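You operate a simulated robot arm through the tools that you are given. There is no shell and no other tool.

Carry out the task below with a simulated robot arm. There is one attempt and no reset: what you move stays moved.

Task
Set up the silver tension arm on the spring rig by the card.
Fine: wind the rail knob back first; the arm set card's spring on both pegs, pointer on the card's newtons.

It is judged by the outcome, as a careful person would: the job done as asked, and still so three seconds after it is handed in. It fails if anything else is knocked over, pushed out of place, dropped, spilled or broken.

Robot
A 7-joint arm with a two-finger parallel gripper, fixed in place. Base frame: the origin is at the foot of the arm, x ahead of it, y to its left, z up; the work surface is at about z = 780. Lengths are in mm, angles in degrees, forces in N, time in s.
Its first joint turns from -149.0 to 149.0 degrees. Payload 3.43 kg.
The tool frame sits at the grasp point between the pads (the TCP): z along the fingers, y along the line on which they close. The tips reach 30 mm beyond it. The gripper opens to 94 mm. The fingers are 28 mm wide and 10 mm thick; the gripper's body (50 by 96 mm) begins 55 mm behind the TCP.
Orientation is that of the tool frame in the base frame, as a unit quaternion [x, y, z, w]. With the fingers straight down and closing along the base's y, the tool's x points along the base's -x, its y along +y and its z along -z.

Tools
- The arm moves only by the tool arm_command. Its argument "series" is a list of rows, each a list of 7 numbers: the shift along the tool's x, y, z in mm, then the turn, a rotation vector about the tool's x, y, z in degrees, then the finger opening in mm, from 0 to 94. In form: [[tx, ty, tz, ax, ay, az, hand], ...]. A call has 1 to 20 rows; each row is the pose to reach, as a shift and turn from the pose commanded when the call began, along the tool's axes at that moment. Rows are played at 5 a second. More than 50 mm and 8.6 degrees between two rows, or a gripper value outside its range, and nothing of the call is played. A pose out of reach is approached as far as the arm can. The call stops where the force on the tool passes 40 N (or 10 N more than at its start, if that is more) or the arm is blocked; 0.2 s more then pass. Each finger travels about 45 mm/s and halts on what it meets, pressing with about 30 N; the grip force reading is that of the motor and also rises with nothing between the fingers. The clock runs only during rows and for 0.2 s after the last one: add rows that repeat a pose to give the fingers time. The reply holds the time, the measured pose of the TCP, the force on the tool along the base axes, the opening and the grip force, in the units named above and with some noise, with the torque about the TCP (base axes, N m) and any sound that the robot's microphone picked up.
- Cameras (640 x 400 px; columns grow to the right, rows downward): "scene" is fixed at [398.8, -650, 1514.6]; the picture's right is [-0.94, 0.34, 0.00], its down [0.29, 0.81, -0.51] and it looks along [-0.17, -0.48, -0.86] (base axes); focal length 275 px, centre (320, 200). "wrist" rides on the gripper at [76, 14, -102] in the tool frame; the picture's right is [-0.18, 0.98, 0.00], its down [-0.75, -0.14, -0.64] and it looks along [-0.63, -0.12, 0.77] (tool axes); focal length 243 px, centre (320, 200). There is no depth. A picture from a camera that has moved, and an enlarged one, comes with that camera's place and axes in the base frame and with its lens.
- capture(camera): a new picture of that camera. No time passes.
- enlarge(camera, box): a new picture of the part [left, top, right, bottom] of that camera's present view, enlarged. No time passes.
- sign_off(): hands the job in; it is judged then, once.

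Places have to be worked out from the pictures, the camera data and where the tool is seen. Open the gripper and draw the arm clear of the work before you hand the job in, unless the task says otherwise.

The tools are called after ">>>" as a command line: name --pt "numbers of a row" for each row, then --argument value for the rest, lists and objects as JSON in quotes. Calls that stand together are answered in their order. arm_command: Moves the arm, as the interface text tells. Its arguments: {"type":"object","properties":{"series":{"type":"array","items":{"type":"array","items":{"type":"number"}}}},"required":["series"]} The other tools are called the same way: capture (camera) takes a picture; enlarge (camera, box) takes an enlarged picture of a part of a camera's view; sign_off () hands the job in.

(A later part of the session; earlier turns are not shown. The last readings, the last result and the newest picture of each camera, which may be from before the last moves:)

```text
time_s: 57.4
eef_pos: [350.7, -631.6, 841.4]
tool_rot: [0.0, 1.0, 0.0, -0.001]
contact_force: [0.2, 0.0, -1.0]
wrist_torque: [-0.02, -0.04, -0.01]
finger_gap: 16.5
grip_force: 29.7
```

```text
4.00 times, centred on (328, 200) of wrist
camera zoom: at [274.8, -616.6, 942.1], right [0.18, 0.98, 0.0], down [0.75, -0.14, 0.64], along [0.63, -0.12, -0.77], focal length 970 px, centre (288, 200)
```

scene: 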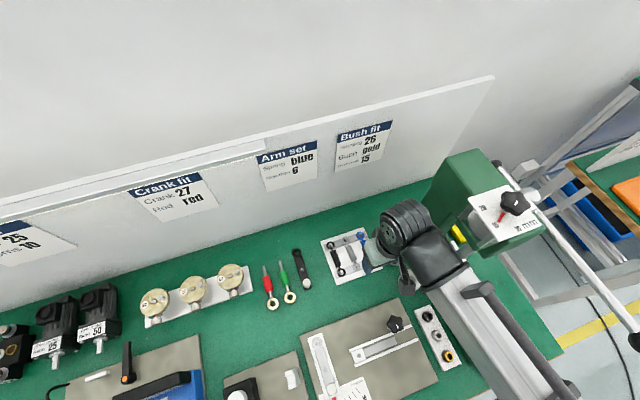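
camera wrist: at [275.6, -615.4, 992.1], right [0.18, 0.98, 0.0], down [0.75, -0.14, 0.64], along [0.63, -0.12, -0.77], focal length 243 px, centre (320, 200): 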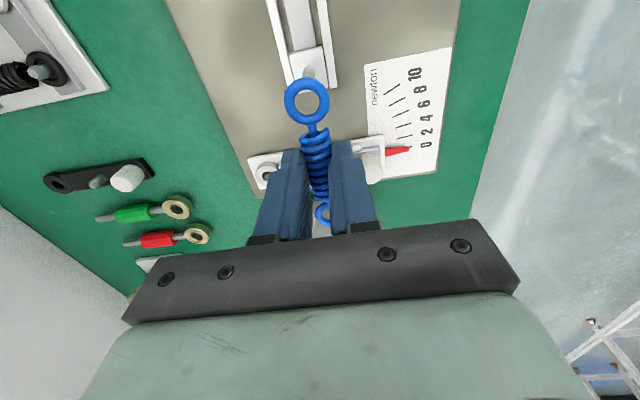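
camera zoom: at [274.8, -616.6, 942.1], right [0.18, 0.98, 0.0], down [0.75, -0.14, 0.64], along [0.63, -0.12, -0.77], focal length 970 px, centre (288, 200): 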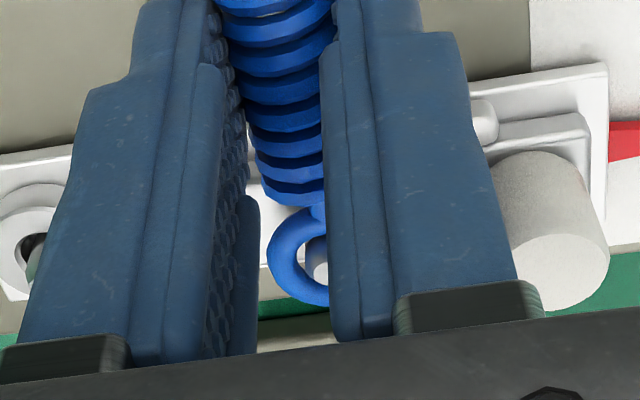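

Both pegs are now standing inside their rings. Lowering the last few millimetres until contact.

>>> arm_command --pt "0 0 1 0 0 0 4" --pt "0 0 2 0 0 0 4" --pt "0 0 3 0 0 0 4" --pt "0 0 4 0 0 0 4" --pt "0 0 4 0 0 0 4"

>>> enlarge --camera "wrist" --box '[240, 40, 400, 140]'

```text
time_s: 58.6
eef_pos: [351.8, -629.9, 836.6]
tool_rot: [0.0, 1.0, 0.0, 0.0]
contact_force: [0.1, 0.8, 0.3]
wrist_torque: [0.0, -0.02, 0.03]
finger_gap: 16.6
grip_force: 30.3
```

```text
4.00 times, centred on (320, 90) of wrist
camera zoom: at [274.7, -616.7, 937.7], right [0.18, 0.98, 0.0], down [0.75, -0.14, 0.64], along [0.63, -0.12, -0.77], focal length 970 px, centre (320, 640)
```

zoom: 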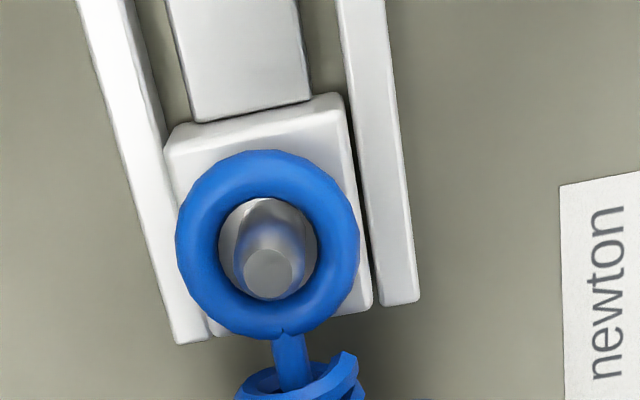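

Peg rising further through the ring; force still near zero. Continuing in 1 mm steps.

>>> arm_command --pt "0 0 1 0 0 0 4" --pt "0 0 2 0 0 0 4" --pt "0 0 3 0 0 0 4" --pt "0 0 3 0 0 0 4"

>>> enlarge --camera "wrist" --box '[240, 40, 400, 140]'

>>> enlarge --camera "scene" --box '[312, 355, 344, 385]'

```text
time_s: 59.6
eef_pos: [351.1, -630.4, 834.7]
tool_rot: [0.0, 1.0, 0.0, 0.0]
contact_force: [0.3, -0.8, 5.2]
wrist_torque: [0.0, 0.04, 0.0]
finger_gap: 16.5
grip_force: 30.8
```

```text
4.00 times, centred on (320, 90) of wrist
camera zoom: at [274.6, -616.5, 935.2], right [0.18, 0.98, 0.0], down [0.75, -0.14, 0.64], along [0.63, -0.12, -0.77], focal length 970 px, centre (320, 640)
```

zoom: 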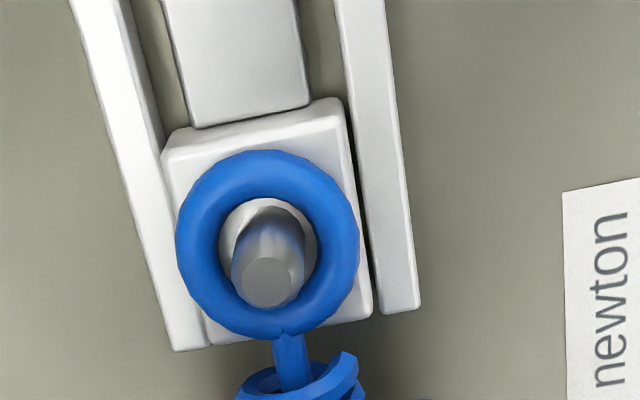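

```text
13.33 times, centred on (328, 370) of scene
camera zoom: at [398.8, -650.0, 1514.6], right [-0.94, 0.34, 0.0], down [0.29, 0.81, -0.51], along [-0.17, -0.48, -0.86], focal length 3661 px, centre (213, -2067)
```

zoom: 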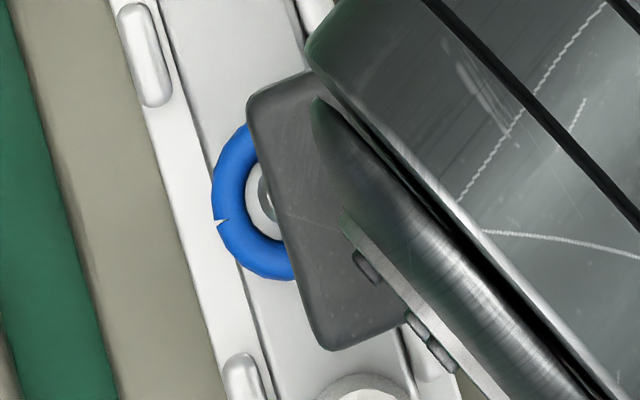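

Contact at 5–6 N, balanced between both ends: the spring is seated on both pegs. Opening the fingers and rising straight up.

>>> arm_command --pt "0 0 -1 0 0 0 4" --pt "0 0 -1 0 0 0 32" --pt "0 0 -1 0 0 0 32" --pt "0 0 -1 0 0 0 32" --pt "0 0 -10 0 0 0 32" --pt "0 0 -25 0 0 0 32" --pt "0 0 -50 0 0 0 32" --pt "0 0 -70 0 0 0 32" --pt "0 0 -70 0 0 0 32"

>>> capture --camera "wrist"

>>> enlarge --camera "wrist" --box '[220, 20, 420, 145]'

```text
time_s: 61.6
eef_pos: [352.1, -630.1, 904.0]
tool_rot: [0.0, 1.0, 0.0, 0.0]
contact_force: [0.2, 0.4, 0.2]
wrist_torque: [0.0, 0.02, 0.0]
finger_gap: 32.2
grip_force: 0.1
```

```text
taken
camera wrist: at [275.2, -616.4, 1005.2], right [0.18, 0.98, 0.0], down [0.75, -0.14, 0.64], along [0.63, -0.12, -0.77], focal length 243 px, centre (320, 200)
```

wrist: 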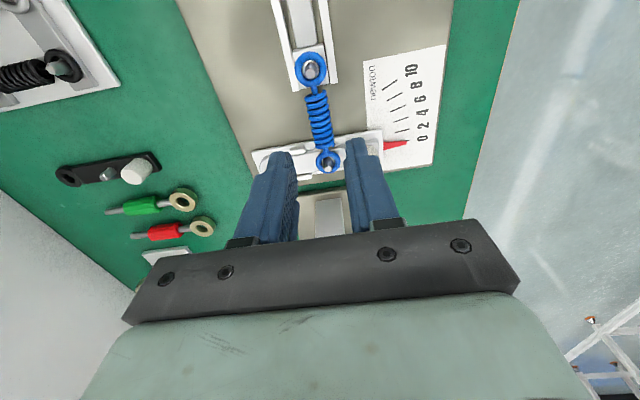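

```text
3.20 times, centred on (320, 82) of wrist
camera zoom: at [275.2, -616.4, 1005.2], right [0.18, 0.98, 0.0], down [0.75, -0.14, 0.64], along [0.63, -0.12, -0.77], focal length 776 px, centre (320, 576)
```

zoom: 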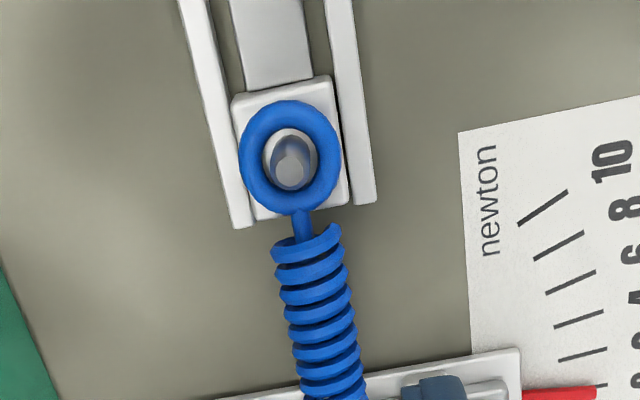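

The blue spring is on both pegs. Now moving above the rail knob with the tool turned to the same grip orientation as before.

>>> arm_command --pt "17.3 -3.6 0 0 0 8 40" --pt "34.6 -7.2 0 0 0 16 50" --pt "51.9 -10.8 0 0 0 24 60" --pt "69.2 -14.4 0 0 0 32 65" --pt "86.5 -18 0 0 0 40 65" --pt "103.8 -21.6 0 0 0 48 65" --pt "121.1 -25.2 0 0 0 56 65" --pt "138.1 -28.9 0 0 0 64 65" --pt "138.1 -28.9 0 0 0 64 65"

>>> capture --camera "wrist"

>>> enlarge --camera "scene" --box '[280, 300, 440, 400]'

```text
time_s: 63.6
eef_pos: [212.6, -658.3, 903.3]
tool_rot: [0.53, 0.848, 0.0, 0.0]
contact_force: [-0.1, -0.4, 0.0]
wrist_torque: [0.05, 0.01, 0.0]
finger_gap: 65.0
grip_force: 0.1
```

```text
taken
camera wrist: at [192.0, -584.9, 1005.0], right [0.96, 0.26, 0.0], down [0.2, -0.74, 0.64], along [0.17, -0.62, -0.77], focal length 243 px, centre (320, 200)
```

wrist: 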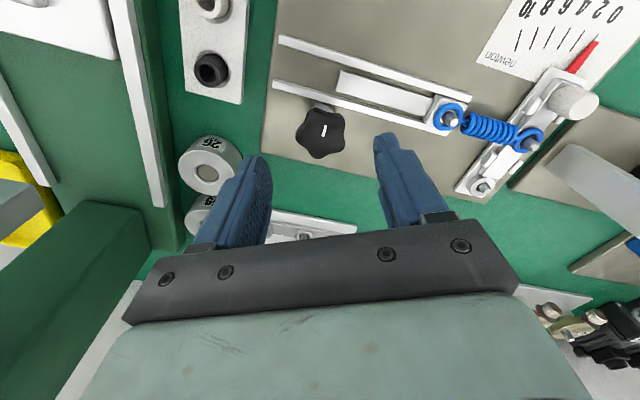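

```text
4.00 times, centred on (360, 350) of scene
camera zoom: at [398.8, -650.0, 1514.6], right [-0.94, 0.34, 0.0], down [0.29, 0.81, -0.51], along [-0.17, -0.48, -0.86], focal length 1098 px, centre (160, -400)
```

zoom: 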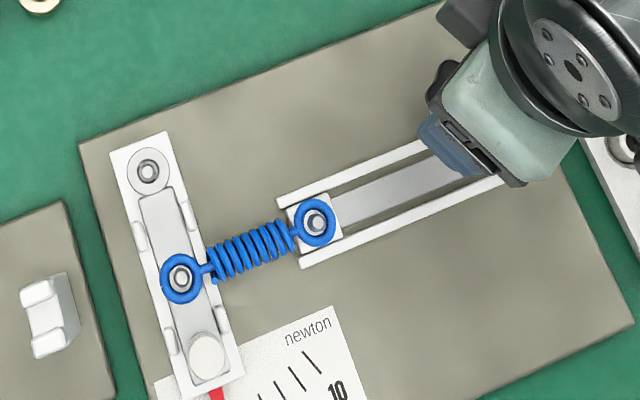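

Both rings sit on their pegs and the knob is centred below the gripper. Lowering onto the knob and gripping.

>>> arm_command --pt "0 0 20 0 0 0 65" --pt "0 0 40 0 0 0 65" --pt "0 0 54 0 0 0 65" --pt "0 0 62 0 0 0 65" --pt "0 0 62 0 0 0 30" --pt "0 0 62 0 0 0 30" --pt "0 0 62 0 0 0 30" --pt "0 0 62 0 0 0 30"

>>> capture --camera "wrist"

```text
time_s: 65.4
eef_pos: [213.7, -659.0, 841.7]
tool_rot: [0.53, 0.848, -0.001, 0.0]
contact_force: [7.2, 0.9, -1.6]
wrist_torque: [-0.25, -0.22, 0.07]
finger_gap: 36.9
grip_force: 45.3
```

```text
taken
camera wrist: at [192.8, -584.8, 943.0], right [0.96, 0.27, 0.0], down [0.2, -0.74, 0.64], along [0.17, -0.62, -0.77], focal length 243 px, centre (320, 200)
```

wrist: 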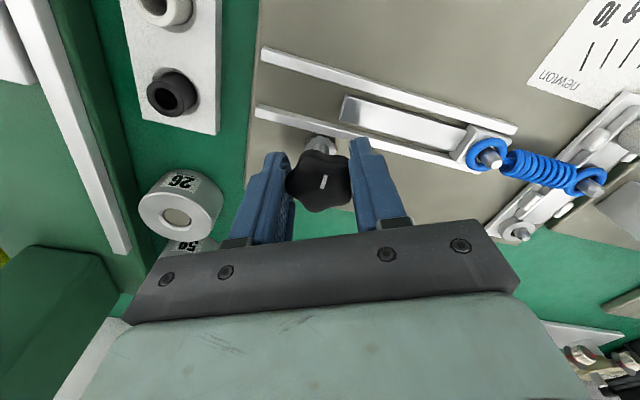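

Gripped with the slider still wound back. Turning counter-clockwise by 32° to begin tensioning and then looking.

>>> arm_command --pt "0 0 0 0 0 -8 30" --pt "0 0 0 0 0 -16 30" --pt "0 0 0 0 0 -24 30" --pt "0 0 0 0 0 -32 30" --pt "0 0 0 0 0 -32 30"

>>> capture --camera "wrist"

>>> enlarge --camera "scene" --box '[280, 300, 440, 400]'

```text
time_s: 66.6
eef_pos: [213.1, -660.2, 841.4]
tool_rot: [0.275, 0.961, 0.0, 0.0]
contact_force: [5.0, -2.2, -3.4]
wrist_torque: [-0.21, -0.68, 0.07]
finger_gap: 37.0
grip_force: 44.8
```

```text
taken
camera wrist: at [155.8, -607.9, 943.0], right [0.68, 0.74, 0.0], down [0.57, -0.52, 0.64], along [0.47, -0.43, -0.77], focal length 243 px, centre (320, 200)
```

wrist: 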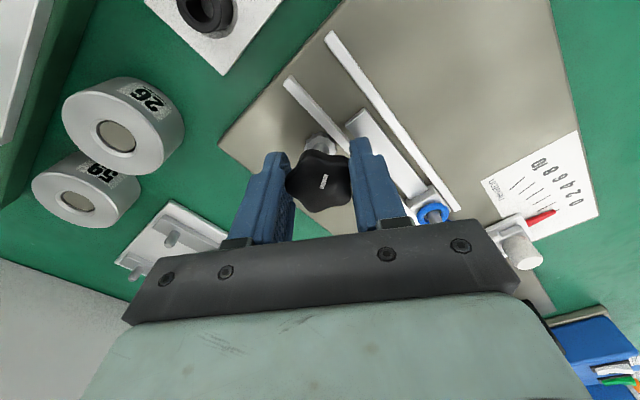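

```text
4.00 times, centred on (360, 350) of scene
camera zoom: at [398.8, -650.0, 1514.6], right [-0.94, 0.34, 0.0], down [0.29, 0.81, -0.51], along [-0.17, -0.48, -0.86], focal length 1098 px, centre (160, -400)
```

zoom: 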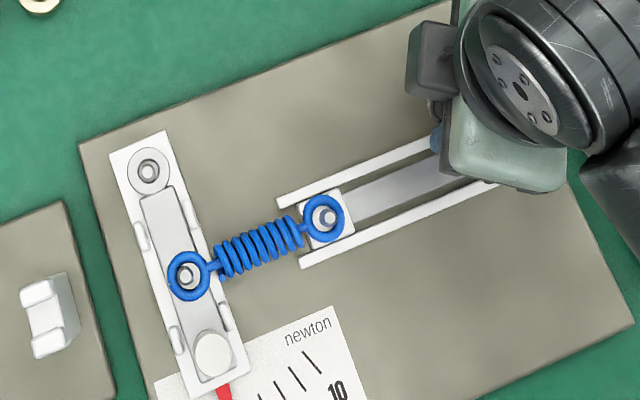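

The slider moved, the spring tightened and the lever is swinging. Zooming on the pointer and scale.

>>> enlarge --camera "wrist" --box '[460, 120, 620, 230]'

>>> enlarge --camera "scene" --box '[310, 360, 374, 400]'

```text
3.64 times, centred on (540, 175) of wrist
camera zoom: at [155.8, -607.9, 943.0], right [0.68, 0.74, 0.0], down [0.57, -0.52, 0.64], along [0.47, -0.43, -0.77], focal length 882 px, centre (-480, 291)
```

zoom: 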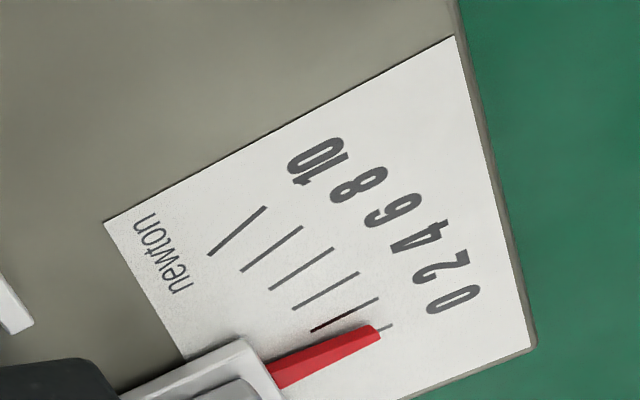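

```text
10.00 times, centred on (342, 380) of scene
camera zoom: at [398.8, -650.0, 1514.6], right [-0.94, 0.34, 0.0], down [0.29, 0.81, -0.51], along [-0.17, -0.48, -0.86], focal length 2746 px, centre (100, -1600)
```

zoom: 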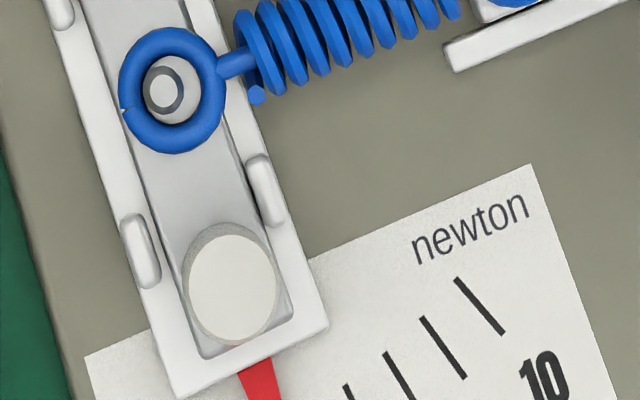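

Ticks are spaced 2 N ≈ 5° about the pivot; the pointer currently reads roughly 1–1.5 N. Continuing counter-clockwise another 40°.

>>> arm_command --pt "0 0 0 0 0 -8 30" --pt "0 0 0 0 0 -16 30" --pt "0 0 0 0 0 -24 30" --pt "0 0 0 0 0 -32 30" --pt "0 0 0 0 0 -40 30" --pt "0 0 0 0 0 -40 30"

>>> capture --camera "wrist"

>>> enlarge --camera "scene" --box '[280, 300, 440, 400]'

>>> enlarge --camera "scene" --box '[310, 360, 374, 400]'

```text
time_s: 68.0
eef_pos: [214.2, -660.1, 841.3]
tool_rot: [-0.071, 0.998, -0.001, 0.0]
contact_force: [-0.5, -22.1, 8.1]
wrist_torque: [0.3, -0.41, -0.02]
finger_gap: 36.8
grip_force: 45.1
```

```text
taken
camera wrist: at [135.4, -657.7, 943.0], right [0.04, 1.0, 0.0], down [0.77, -0.03, 0.64], along [0.64, -0.03, -0.77], focal length 243 px, centre (320, 200)
```

wrist: 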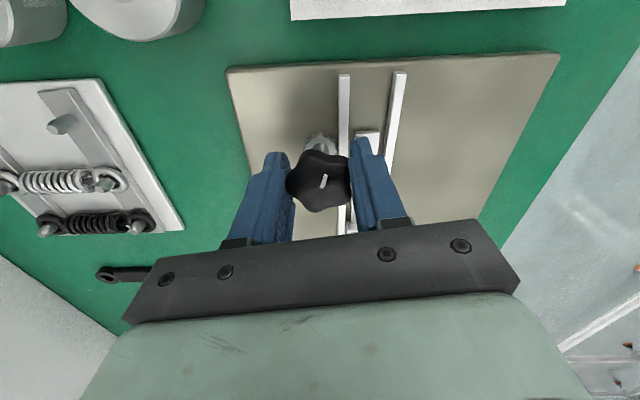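

```text
4.00 times, centred on (360, 350) of scene
camera zoom: at [398.8, -650.0, 1514.6], right [-0.94, 0.34, 0.0], down [0.29, 0.81, -0.51], along [-0.17, -0.48, -0.86], focal length 1098 px, centre (160, -400)
```

zoom: 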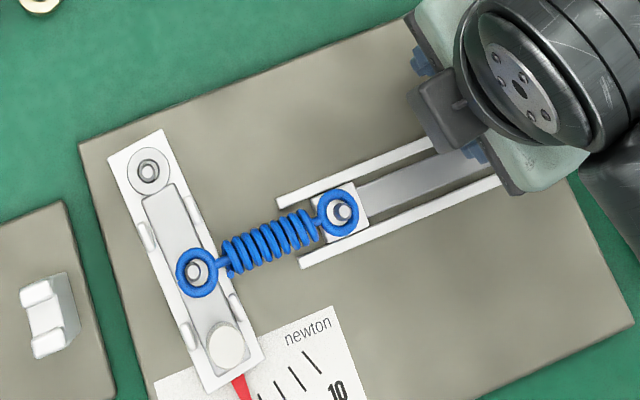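

```text
10.00 times, centred on (342, 380) of scene
camera zoom: at [398.8, -650.0, 1514.6], right [-0.94, 0.34, 0.0], down [0.29, 0.81, -0.51], along [-0.17, -0.48, -0.86], focal length 2746 px, centre (100, -1600)
```

zoom: 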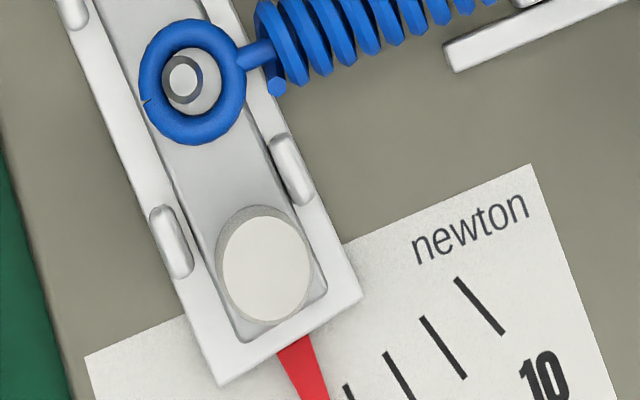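

Lever angle is now about 6.8°, i.e. ≈2.7 N; roughly 0.04 N per degree of knob. Turning another 40° counter-clockwise.

>>> arm_command --pt "0 0 0 0 0 -8 30" --pt "0 0 0 0 0 -16 30" --pt "0 0 0 0 0 -24 30" --pt "0 0 0 0 0 -32 30" --pt "0 0 0 0 0 -40 30" --pt "0 0 0 0 0 -40 30"

>>> enlarge --camera "scene" --box '[280, 300, 440, 400]'

>>> enlarge --camera "scene" --box '[310, 360, 374, 400]'

```text
time_s: 69.4
eef_pos: [214.6, -662.3, 843.6]
tool_rot: [-0.408, 0.913, -0.003, 0.0]
contact_force: [5.5, -33.7, 7.9]
wrist_torque: [0.56, -0.35, -0.1]
finger_gap: 36.5
grip_force: 45.2
```

```text
4.00 times, centred on (360, 350) of scene
camera zoom: at [398.8, -650.0, 1514.6], right [-0.94, 0.34, 0.0], down [0.29, 0.81, -0.51], along [-0.17, -0.48, -0.86], focal length 1098 px, centre (160, -400)
```

zoom: 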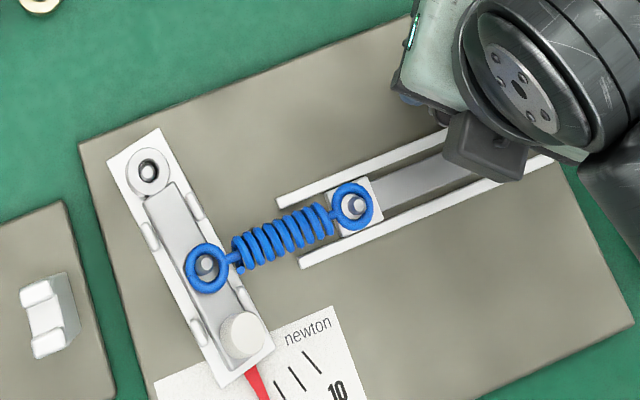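

```text
10.00 times, centred on (342, 380) of scene
camera zoom: at [398.8, -650.0, 1514.6], right [-0.94, 0.34, 0.0], down [0.29, 0.81, -0.51], along [-0.17, -0.48, -0.86], focal length 2746 px, centre (100, -1600)
```

zoom: 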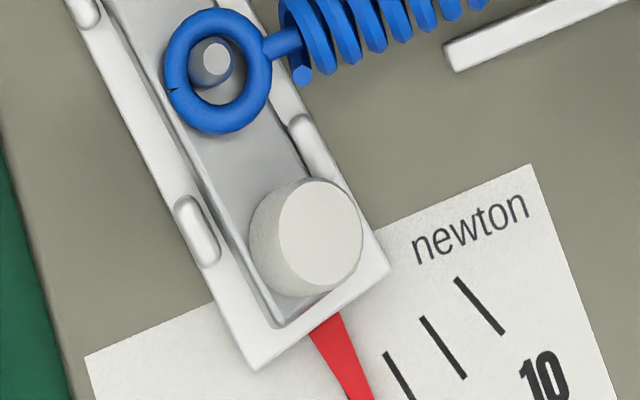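

The arm's handle now looks tilted – the arm may be rolling out of the tabs under load. Looking closely before doing anything more.

>>> enlarge --camera "scene" --box '[304, 328, 352, 358]'

>>> enlarge --camera "scene" --box '[316, 355, 364, 400]'

>>> enlarge --camera "scene" --box '[350, 340, 382, 360]'

```text
13.33 times, centred on (328, 343) of scene
camera zoom: at [398.8, -650.0, 1514.6], right [-0.94, 0.34, 0.0], down [0.29, 0.81, -0.51], along [-0.17, -0.48, -0.86], focal length 3661 px, centre (213, -1707)
```

zoom: 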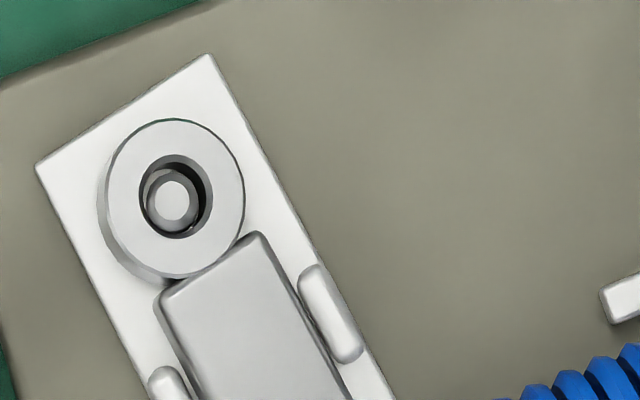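

```text
8.89 times, centred on (340, 378) of scene
camera zoom: at [398.8, -650.0, 1514.6], right [-0.94, 0.34, 0.0], down [0.29, 0.81, -0.51], along [-0.17, -0.48, -0.86], focal length 2440 px, centre (142, -1378)
```

zoom: 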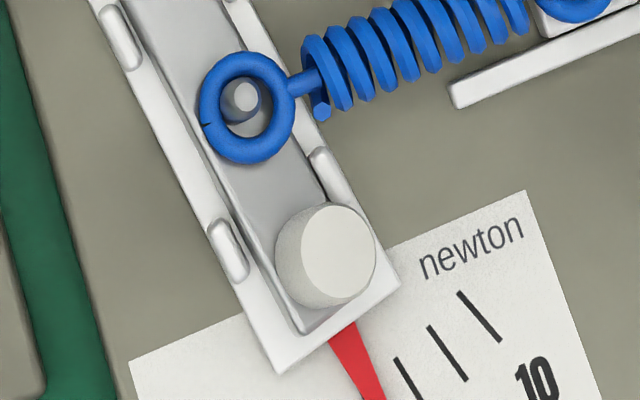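

```text
16.00 times, centred on (366, 350) of scene
camera zoom: at [398.8, -650.0, 1514.6], right [-0.94, 0.34, 0.0], down [0.29, 0.81, -0.51], along [-0.17, -0.48, -0.86], focal length 4393 px, centre (-416, -2200)
```

zoom: 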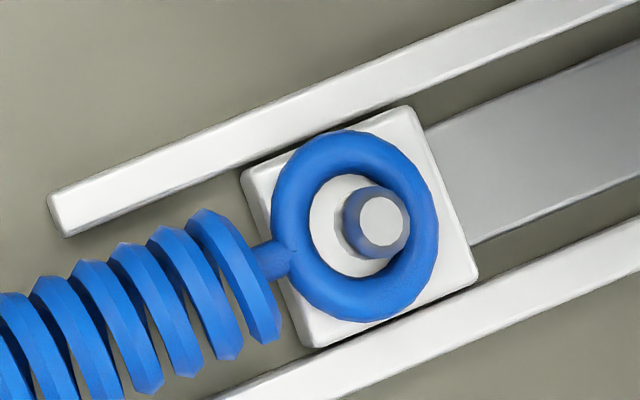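

The arm has rolled roughly 10° about its length under the spring's pull, though it is still on the pin and between the tabs. I'll release the knob (checking it holds) and inspect from the side with the wrist camera.

>>> arm_command --pt "0 0 0 0 0 0 65" --pt "0 0 0 0 0 0 65" --pt "0 0 0 0 0 0 65" --pt "0 0 -30 0 0 0 65" --pt "0 0 -60 0 0 0 65" --pt "0 0 -60 0 0 0 65"

>>> enlarge --camera "scene" --box '[280, 300, 440, 400]'

>>> enlarge --camera "scene" --box '[316, 355, 364, 400]'

>>> capture --camera "wrist"

```text
time_s: 70.8
eef_pos: [214.3, -659.5, 902.9]
tool_rot: [-0.407, 0.913, 0.0, 0.0]
contact_force: [0.8, -0.3, -0.5]
wrist_torque: [-0.01, 0.01, 0.01]
finger_gap: 65.1
grip_force: 0.0
```

```text
4.00 times, centred on (360, 350) of scene
camera zoom: at [398.8, -650.0, 1514.6], right [-0.94, 0.34, 0.0], down [0.29, 0.81, -0.51], along [-0.17, -0.48, -0.86], focal length 1098 px, centre (160, -400)
```

zoom: 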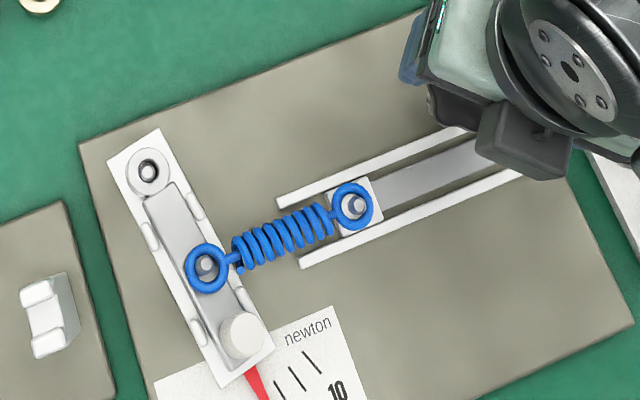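

```text
8.89 times, centred on (340, 378) of scene
camera zoom: at [398.8, -650.0, 1514.6], right [-0.94, 0.34, 0.0], down [0.29, 0.81, -0.51], along [-0.17, -0.48, -0.86], focal length 2440 px, centre (142, -1378)
```

zoom: 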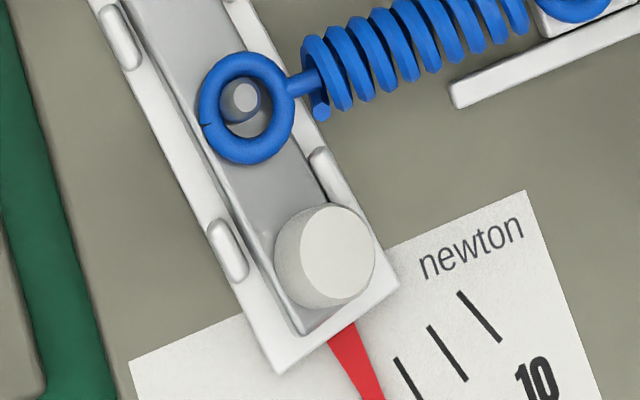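

```text
taken
camera wrist: at [151.6, -706.9, 1003.8], right [-0.61, 0.79, 0.0], down [0.61, 0.47, 0.64], along [0.51, 0.39, -0.77], focal length 243 px, centre (320, 200)
```

wrist: 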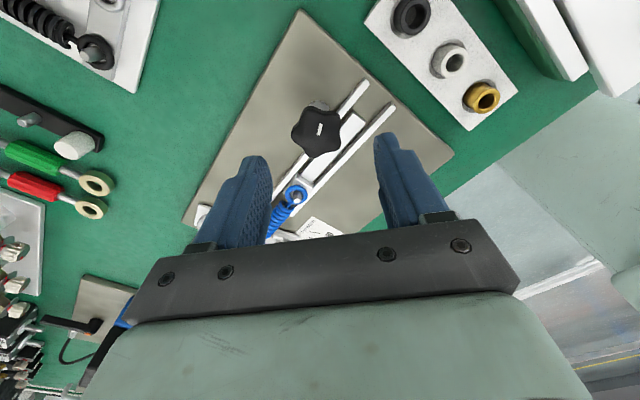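

The knob holds its position after release. I'll swing around to look along the arm from its handle end (camera facing -y) to judge the roll and the ring height.

>>> arm_command --pt "-11.4 -1.1 0 0 0 7.7 65" --pt "-22.9 -2.1 0 0 0 15.3 65" --pt "-34.3 -3.2 0 0 0 23 65" --pt "-45.7 -4.3 0 0 0 30.7 65" --pt "-57.1 -5.4 0 0 0 38.3 65" --pt "-68.6 -6.4 0 0 0 46 65" --pt "-80 -7.5 0 0 0 53.7 65" --pt "-91.4 -8.6 0 0 0 61.3 65" --pt "-102.9 -9.7 0 0 0 69 65" --pt "-114.3 -10.7 0 0 0 76.7 65" --pt "-125.7 -11.8 0 0 0 84.3 65" --pt "-137.1 -12.9 0 0 0 92 65" --pt "-148.6 -13.9 0 0 0 99.7 65" --pt "-160 -15 0 0 0 107.3 65" --pt "-171.4 -16.1 0 0 0 115 65" --pt "-182.9 -17.2 4 0 0 122.7 65" --pt "-194.3 -18.2 7 0 0 130.3 65" --pt "-205.7 -19.3 10 0 0 138 65" --pt "-205.7 -19.3 10 0 0 138 65"

>>> capture --camera "wrist"

>>> enlarge --camera "wrist" --box '[240, 80, 432, 220]'

```text
time_s: 74.8
eef_pos: [365.3, -519.1, 891.3]
tool_rot: [0.708, 0.707, 0.0, -0.001]
contact_force: [1.2, 0.3, 0.6]
wrist_torque: [0.0, 0.02, 0.0]
finger_gap: 65.0
grip_force: 0.0
```

```text
taken
camera wrist: at [379.3, -443.7, 993.0], right [0.98, -0.19, 0.0], down [-0.14, -0.75, 0.64], along [-0.12, -0.63, -0.77], focal length 243 px, centre (320, 200)
```

wrist: 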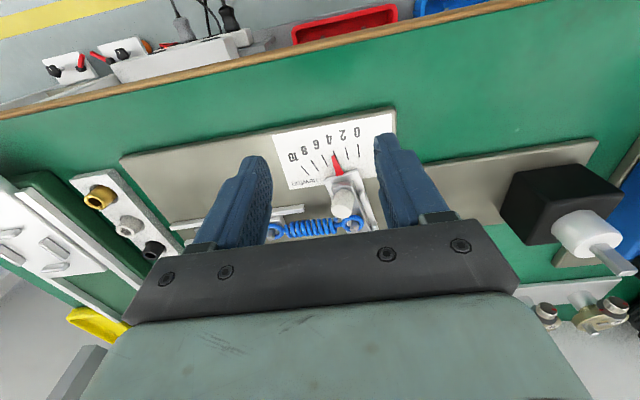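

```text
2.86 times, centred on (336, 150) of wrist
camera zoom: at [379.3, -443.7, 993.0], right [0.98, -0.19, 0.0], down [-0.14, -0.75, 0.64], along [-0.12, -0.63, -0.77], focal length 693 px, centre (274, 343)
```

zoom: 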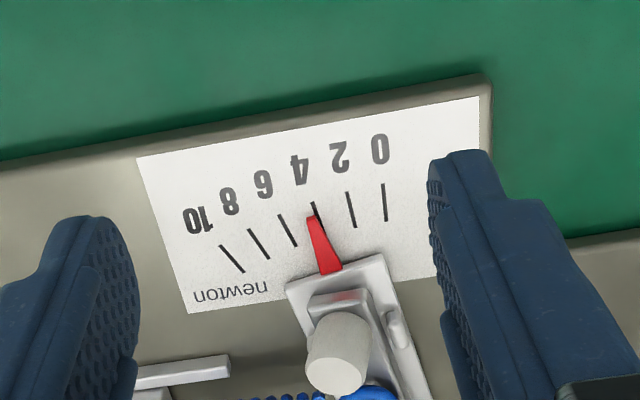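

Pointer reads about 4 N in this view. Moving closer over the arm to inspect the roll and rings.

>>> arm_command --pt "-30 0 -5 0 0 0 80" --pt "-60 0 -10 0 0 0 94" --pt "-75 0 -10 0 0 0 94" --pt "-75 0 -10 0 0 0 94"

>>> capture --camera "wrist"

>>> enlarge --camera "wrist" --box '[250, 80, 410, 210]'

```text
time_s: 75.8
eef_pos: [364.2, -594.3, 903.8]
tool_rot: [0.707, 0.707, 0.001, 0.0]
contact_force: [-0.2, 0.3, 0.3]
wrist_torque: [0.03, 0.02, -0.01]
finger_gap: 94.2
grip_force: 0.1
```

```text
taken
camera wrist: at [378.2, -518.6, 1003.5], right [0.98, -0.18, 0.0], down [-0.14, -0.75, 0.64], along [-0.12, -0.63, -0.77], focal length 243 px, centre (320, 200)
```

wrist: 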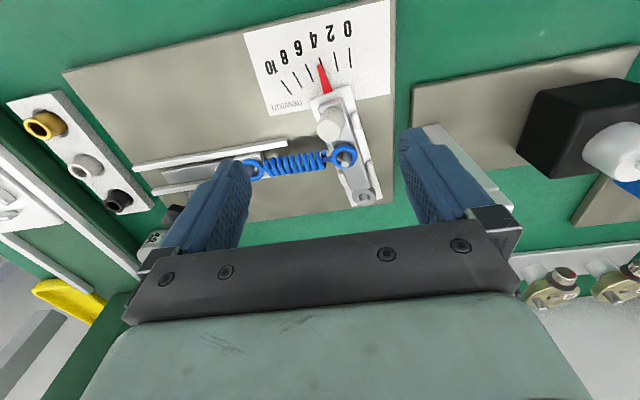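

```text
3.08 times, centred on (330, 145) of wrist
camera zoom: at [378.2, -518.6, 1003.5], right [0.98, -0.18, 0.0], down [-0.14, -0.75, 0.64], along [-0.12, -0.63, -0.77], focal length 746 px, centre (289, 369)
```

zoom: 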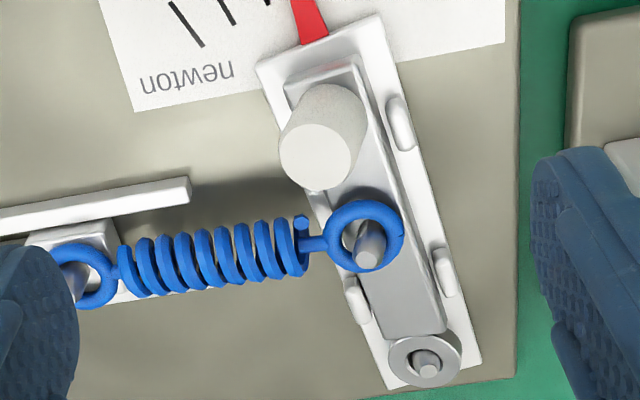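

The pointer reads about 4 N and the arm is leaning toward the spring. I need to see exactly how the ring sits on the arm peg and how the arm meets the tabs, so I'll zoom tightly.

>>> enlarge --camera "wrist" --box '[310, 90, 390, 150]'

>>> enlarge --camera "wrist" --box '[310, 140, 390, 210]'

>>> enlarge --camera "wrist" --box '[240, 120, 330, 190]'

```text
6.67 times, centred on (350, 120) of wrist
camera zoom: at [378.2, -518.6, 1003.5], right [0.98, -0.18, 0.0], down [-0.14, -0.75, 0.64], along [-0.12, -0.63, -0.77], focal length 1618 px, centre (120, 733)
```

zoom: 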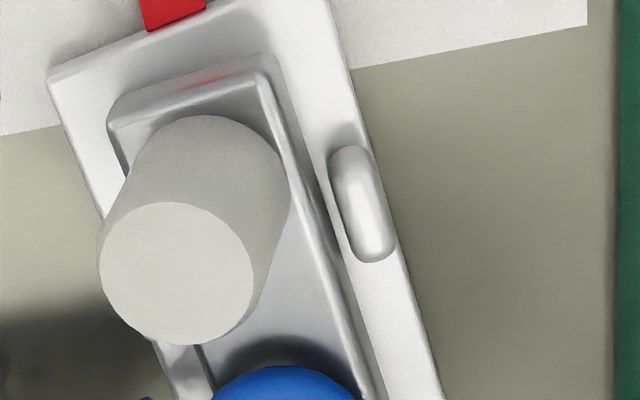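

```text
5.71 times, centred on (350, 175) of wrist
camera zoom: at [378.2, -518.6, 1003.5], right [0.98, -0.18, 0.0], down [-0.14, -0.75, 0.64], along [-0.12, -0.63, -0.77], focal length 1386 px, centre (149, 343)
```

zoom: 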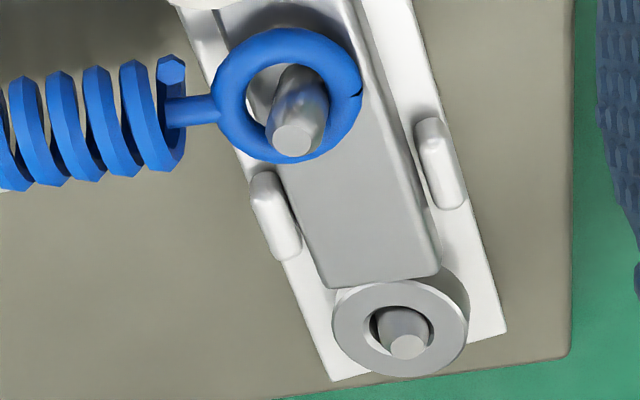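

```text
5.71 times, centred on (285, 155) of wrist
camera zoom: at [378.2, -518.6, 1003.5], right [0.98, -0.18, 0.0], down [-0.14, -0.75, 0.64], along [-0.12, -0.63, -0.77], focal length 1386 px, centre (520, 457)
```

zoom: 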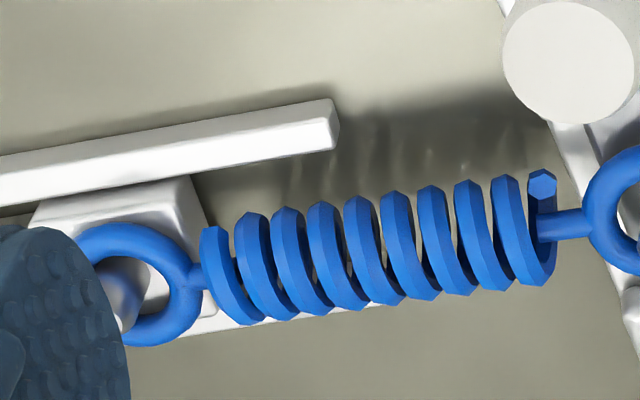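

The tabs are low guides, so the spring's pull at ring height tips the arm toward it. I can straighten it by gripping the handle across its width (pads force it upright). I'll line up over the handle with the closing axis perpendicular to the arm and check.

>>> arm_command --pt "-0.3 3 8 0 0 -5 70" --pt "-0.7 6 15 0 0 -10 60" --pt "-0.7 6 21 0 0 -10 56" --pt "-0.7 6 21 0 0 -10 56"

>>> capture --camera "wrist"

>>> enlarge --camera "wrist" --box '[240, 60, 432, 200]'

```text
time_s: 76.8
eef_pos: [372.1, -593.8, 880.8]
tool_rot: [0.642, 0.766, 0.0, 0.0]
contact_force: [-0.4, 0.1, 0.7]
wrist_torque: [0.03, -0.02, 0.0]
finger_gap: 56.1
grip_force: 0.0
```

```text
taken
camera wrist: at [371.2, -518.0, 982.2], right [1.0, -0.01, 0.0], down [-0.01, -0.77, 0.64], along [-0.01, -0.64, -0.77], focal length 243 px, centre (320, 200)
```

wrist: 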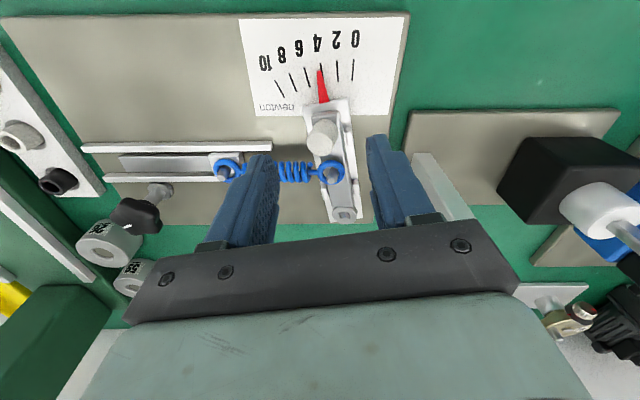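

```text
2.86 times, centred on (336, 130) of wrist
camera zoom: at [371.2, -518.0, 982.2], right [1.0, -0.01, 0.0], down [-0.01, -0.77, 0.64], along [-0.01, -0.64, -0.77], focal length 693 px, centre (274, 400)
```

zoom: 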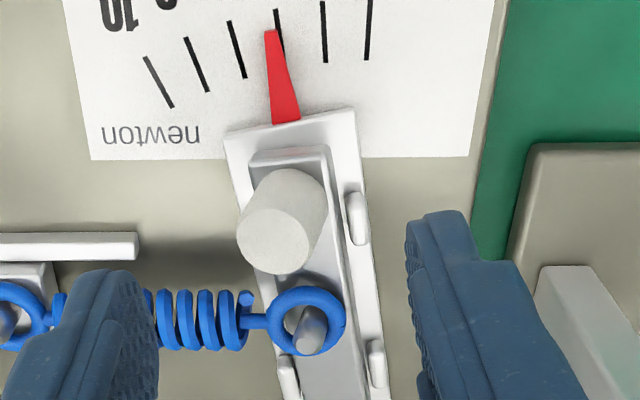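

Pointer reads ≈4.4 N here. The handle leans ~5 mm toward the spring over its height; lowering with the fingers straddling it, tips staying above the tabs.

>>> arm_command --pt "0 2 12 0 0 0 56" --pt "0 2 25 0 0 0 56" --pt "0 2 33 0 0 0 56" --pt "0 2 37 0 0 0 56" --pt "0 2 37 0 0 0 56"

>>> enlarge --camera "wrist" --box '[230, 80, 410, 200]'

```text
time_s: 78.0
eef_pos: [374.0, -594.1, 843.1]
tool_rot: [0.643, 0.766, -0.001, 0.0]
contact_force: [0.2, 0.4, -0.3]
wrist_torque: [-0.01, 0.02, 0.01]
finger_gap: 56.0
grip_force: 0.0
```

```text
3.33 times, centred on (320, 140) of wrist
camera zoom: at [373.7, -517.8, 945.0], right [1.0, -0.01, 0.0], down [-0.01, -0.77, 0.64], along [-0.01, -0.64, -0.77], focal length 809 px, centre (320, 400)
```

zoom: 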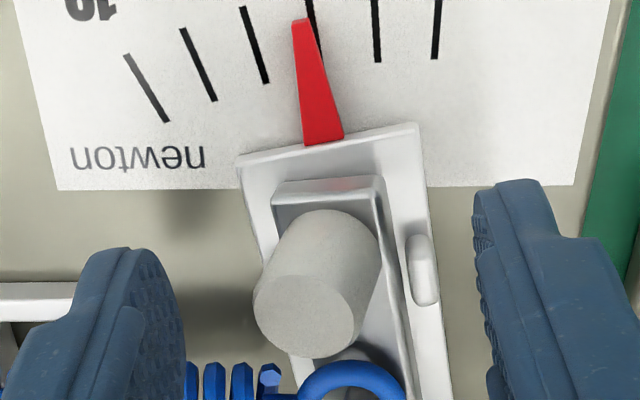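

Fingers straddle the leaning handle, tips clear of tabs and spring. Closing to straighten it.

>>> arm_command --pt "0 0 0 0 0 0 40" --pt "0 0 0 0 0 0 26" --pt "0 0 0 0 0 0 10" --pt "0 0 0 0 0 0 10" --pt "0 0 0 0 0 0 10" --pt "0 0 0 0 0 0 10"

>>> enlarge --camera "wrist" --box '[230, 80, 410, 200]'

>>> enlarge --camera "scene" --box '[304, 328, 352, 358]'

```text
time_s: 79.4
eef_pos: [373.1, -594.3, 845.1]
tool_rot: [0.643, 0.766, -0.001, 0.0]
contact_force: [0.0, -1.2, 2.4]
wrist_torque: [-0.02, -0.47, -0.01]
finger_gap: 19.4
grip_force: 29.9
```

```text
3.33 times, centred on (320, 140) of wrist
camera zoom: at [373.7, -517.8, 945.1], right [1.0, -0.01, 0.0], down [-0.01, -0.77, 0.64], along [-0.01, -0.64, -0.77], focal length 809 px, centre (320, 400)
```

zoom: 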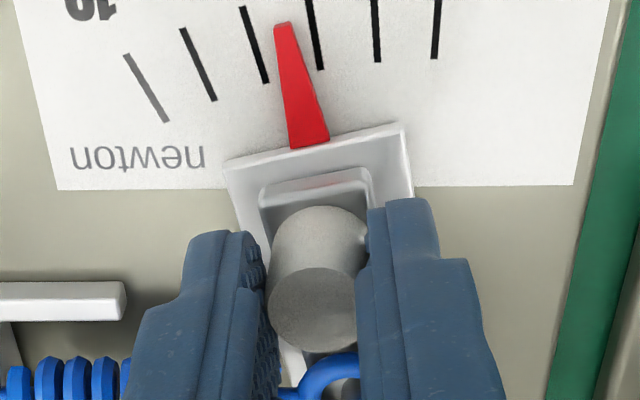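

```text
13.33 times, centred on (328, 343) of scene
camera zoom: at [398.8, -650.0, 1514.6], right [-0.94, 0.34, 0.0], down [0.29, 0.81, -0.51], along [-0.17, -0.48, -0.86], focal length 3661 px, centre (213, -1707)
```

zoom: 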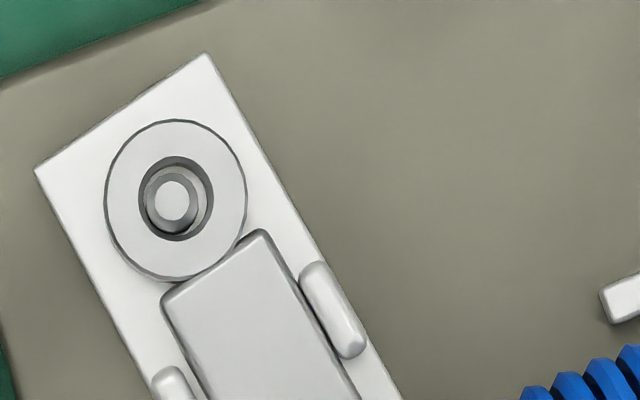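

The grip has brought the arm flat again (pivot ring flat in the scene view), with no net sideways force. Now I'll open gently and see whether it stays flat.

>>> arm_command --pt "0 0 0 0 0 0 22" --pt "0 0 0 0 0 0 26" --pt "0 0 0 0 0 0 34" --pt "0 0 0 0 0 0 50" --pt "0 0 0 0 0 0 50"

>>> enlarge --camera "wrist" --box '[230, 80, 410, 200]'

>>> enlarge --camera "scene" --box '[304, 328, 352, 358]'

```text
time_s: 80.6
eef_pos: [372.7, -594.0, 844.4]
tool_rot: [0.643, 0.766, 0.0, 0.0]
contact_force: [0.4, -0.4, -0.6]
wrist_torque: [0.01, 0.0, 0.02]
finger_gap: 50.2
grip_force: 0.0
```

```text
3.33 times, centred on (320, 140) of wrist
camera zoom: at [373.8, -517.8, 945.0], right [1.0, -0.01, 0.0], down [-0.01, -0.77, 0.64], along [-0.01, -0.64, -0.77], focal length 809 px, centre (320, 400)
```

zoom: 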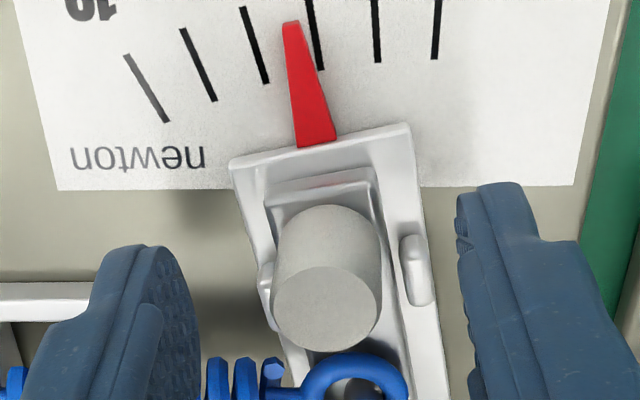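

```text
13.33 times, centred on (328, 343) of scene
camera zoom: at [398.8, -650.0, 1514.6], right [-0.94, 0.34, 0.0], down [0.29, 0.81, -0.51], along [-0.17, -0.48, -0.86], focal length 3661 px, centre (213, -1707)
```

zoom: 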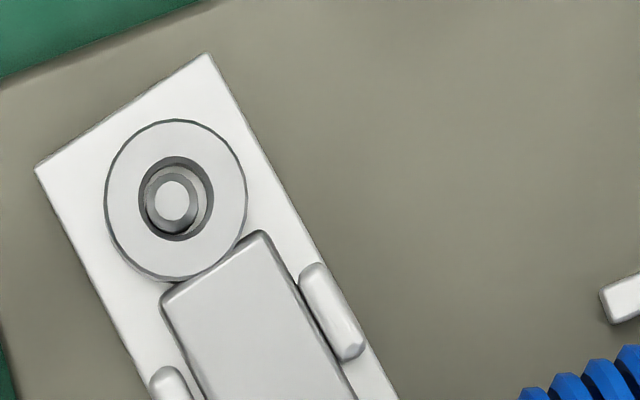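

The arm stays flat after release, reading about 4.7 N. Let me wait two seconds to see whether it holds without creeping.

>>> arm_command --pt "0 0 0 0 0 0 56" --pt "0 0 0 0 0 0 56" --pt "0 0 0 0 0 0 56" --pt "0 0 0 0 0 0 56" --pt "0 0 0 0 0 0 56" --pt "0 0 0 0 0 0 56" --pt "0 0 0 0 0 0 56" --pt "0 0 0 0 0 0 56" --pt "0 0 0 0 0 0 56" --pt "0 0 0 0 0 0 56"

>>> enlarge --camera "wrist" --box '[230, 80, 410, 200]'

>>> enlarge --camera "scene" --box '[304, 328, 352, 358]'

```text
time_s: 82.8
eef_pos: [373.5, -596.0, 845.0]
tool_rot: [0.643, 0.766, -0.001, 0.0]
contact_force: [0.2, 0.1, -0.1]
wrist_torque: [-0.02, -0.01, 0.01]
finger_gap: 55.9
grip_force: 0.0
```

```text
3.33 times, centred on (320, 140) of wrist
camera zoom: at [373.7, -517.8, 945.0], right [1.0, -0.01, 0.0], down [-0.01, -0.77, 0.64], along [-0.01, -0.64, -0.77], focal length 809 px, centre (320, 400)
```

zoom: 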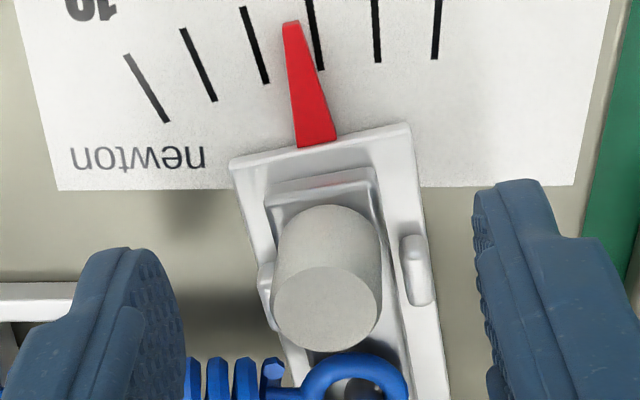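

```text
13.33 times, centred on (328, 343) of scene
camera zoom: at [398.8, -650.0, 1514.6], right [-0.94, 0.34, 0.0], down [0.29, 0.81, -0.51], along [-0.17, -0.48, -0.86], focal length 3661 px, centre (213, -1707)
```

zoom: 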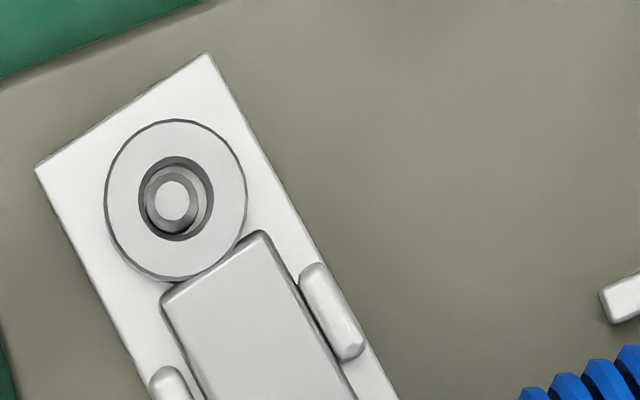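

It holds flat and steady at ≈4.7 N. I need about 1.3 N more (~30° of knob), in small slow steps. Moving back above the rail knob at a lobe-aligned yaw from which the scale is visible.

>>> arm_command --pt "0 0 -25 0 0 0 60" --pt "0 0 -58 0 0 0 65" --pt "-4.6 -21.1 -58 0 0 -7 65" --pt "-9.2 -42.2 -58 0 0 -14 65" --pt "-13.8 -63.3 -58 0 0 -21 65" --pt "-18.4 -84.3 -58 0 0 -28 65" --pt "-23.1 -105.4 -58 0 0 -35 65" --pt "-27.7 -126.5 -58 0 0 -42 65" --pt "-32.3 -147.6 -58 0 0 -49 65" --pt "-36.9 -168.7 -58 0 0 -56 65" --pt "-36.9 -168.7 -58 0 0 -56 65"

>>> capture --camera "wrist"

>>> enlarge --camera "scene" --box '[280, 300, 440, 400]'

```text
time_s: 85.2
eef_pos: [214.1, -660.4, 901.6]
tool_rot: [0.207, 0.978, 0.0, 0.0]
contact_force: [-0.2, 0.8, -1.2]
wrist_torque: [-0.01, 0.04, 0.02]
finger_gap: 64.9
grip_force: 0.0
```

```text
taken
camera wrist: at [149.3, -617.6, 1003.1], right [0.57, 0.82, 0.0], down [0.63, -0.43, 0.64], along [0.53, -0.36, -0.77], focal length 243 px, centre (320, 200)
```

wrist: 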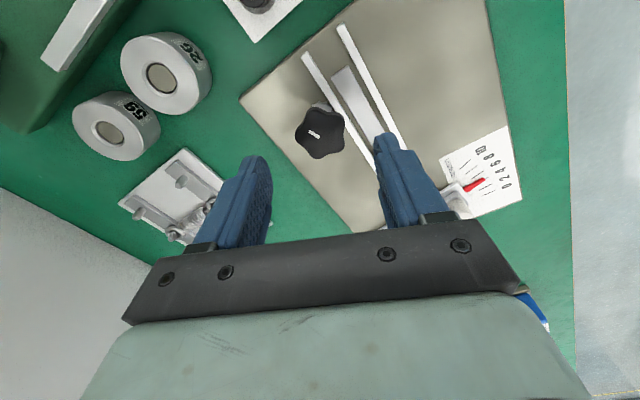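

```text
4.00 times, centred on (360, 350) of scene
camera zoom: at [398.8, -650.0, 1514.6], right [-0.94, 0.34, 0.0], down [0.29, 0.81, -0.51], along [-0.17, -0.48, -0.86], focal length 1098 px, centre (160, -400)
```

zoom: 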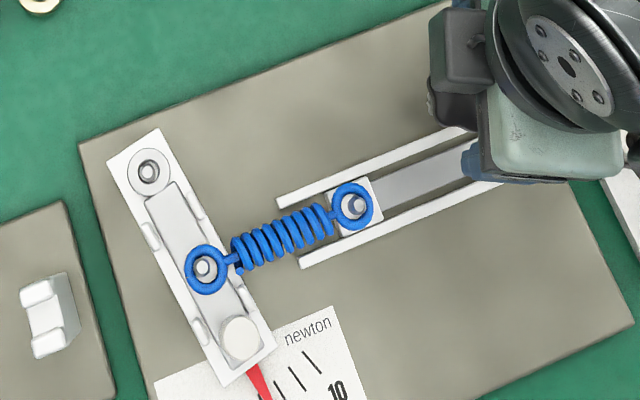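

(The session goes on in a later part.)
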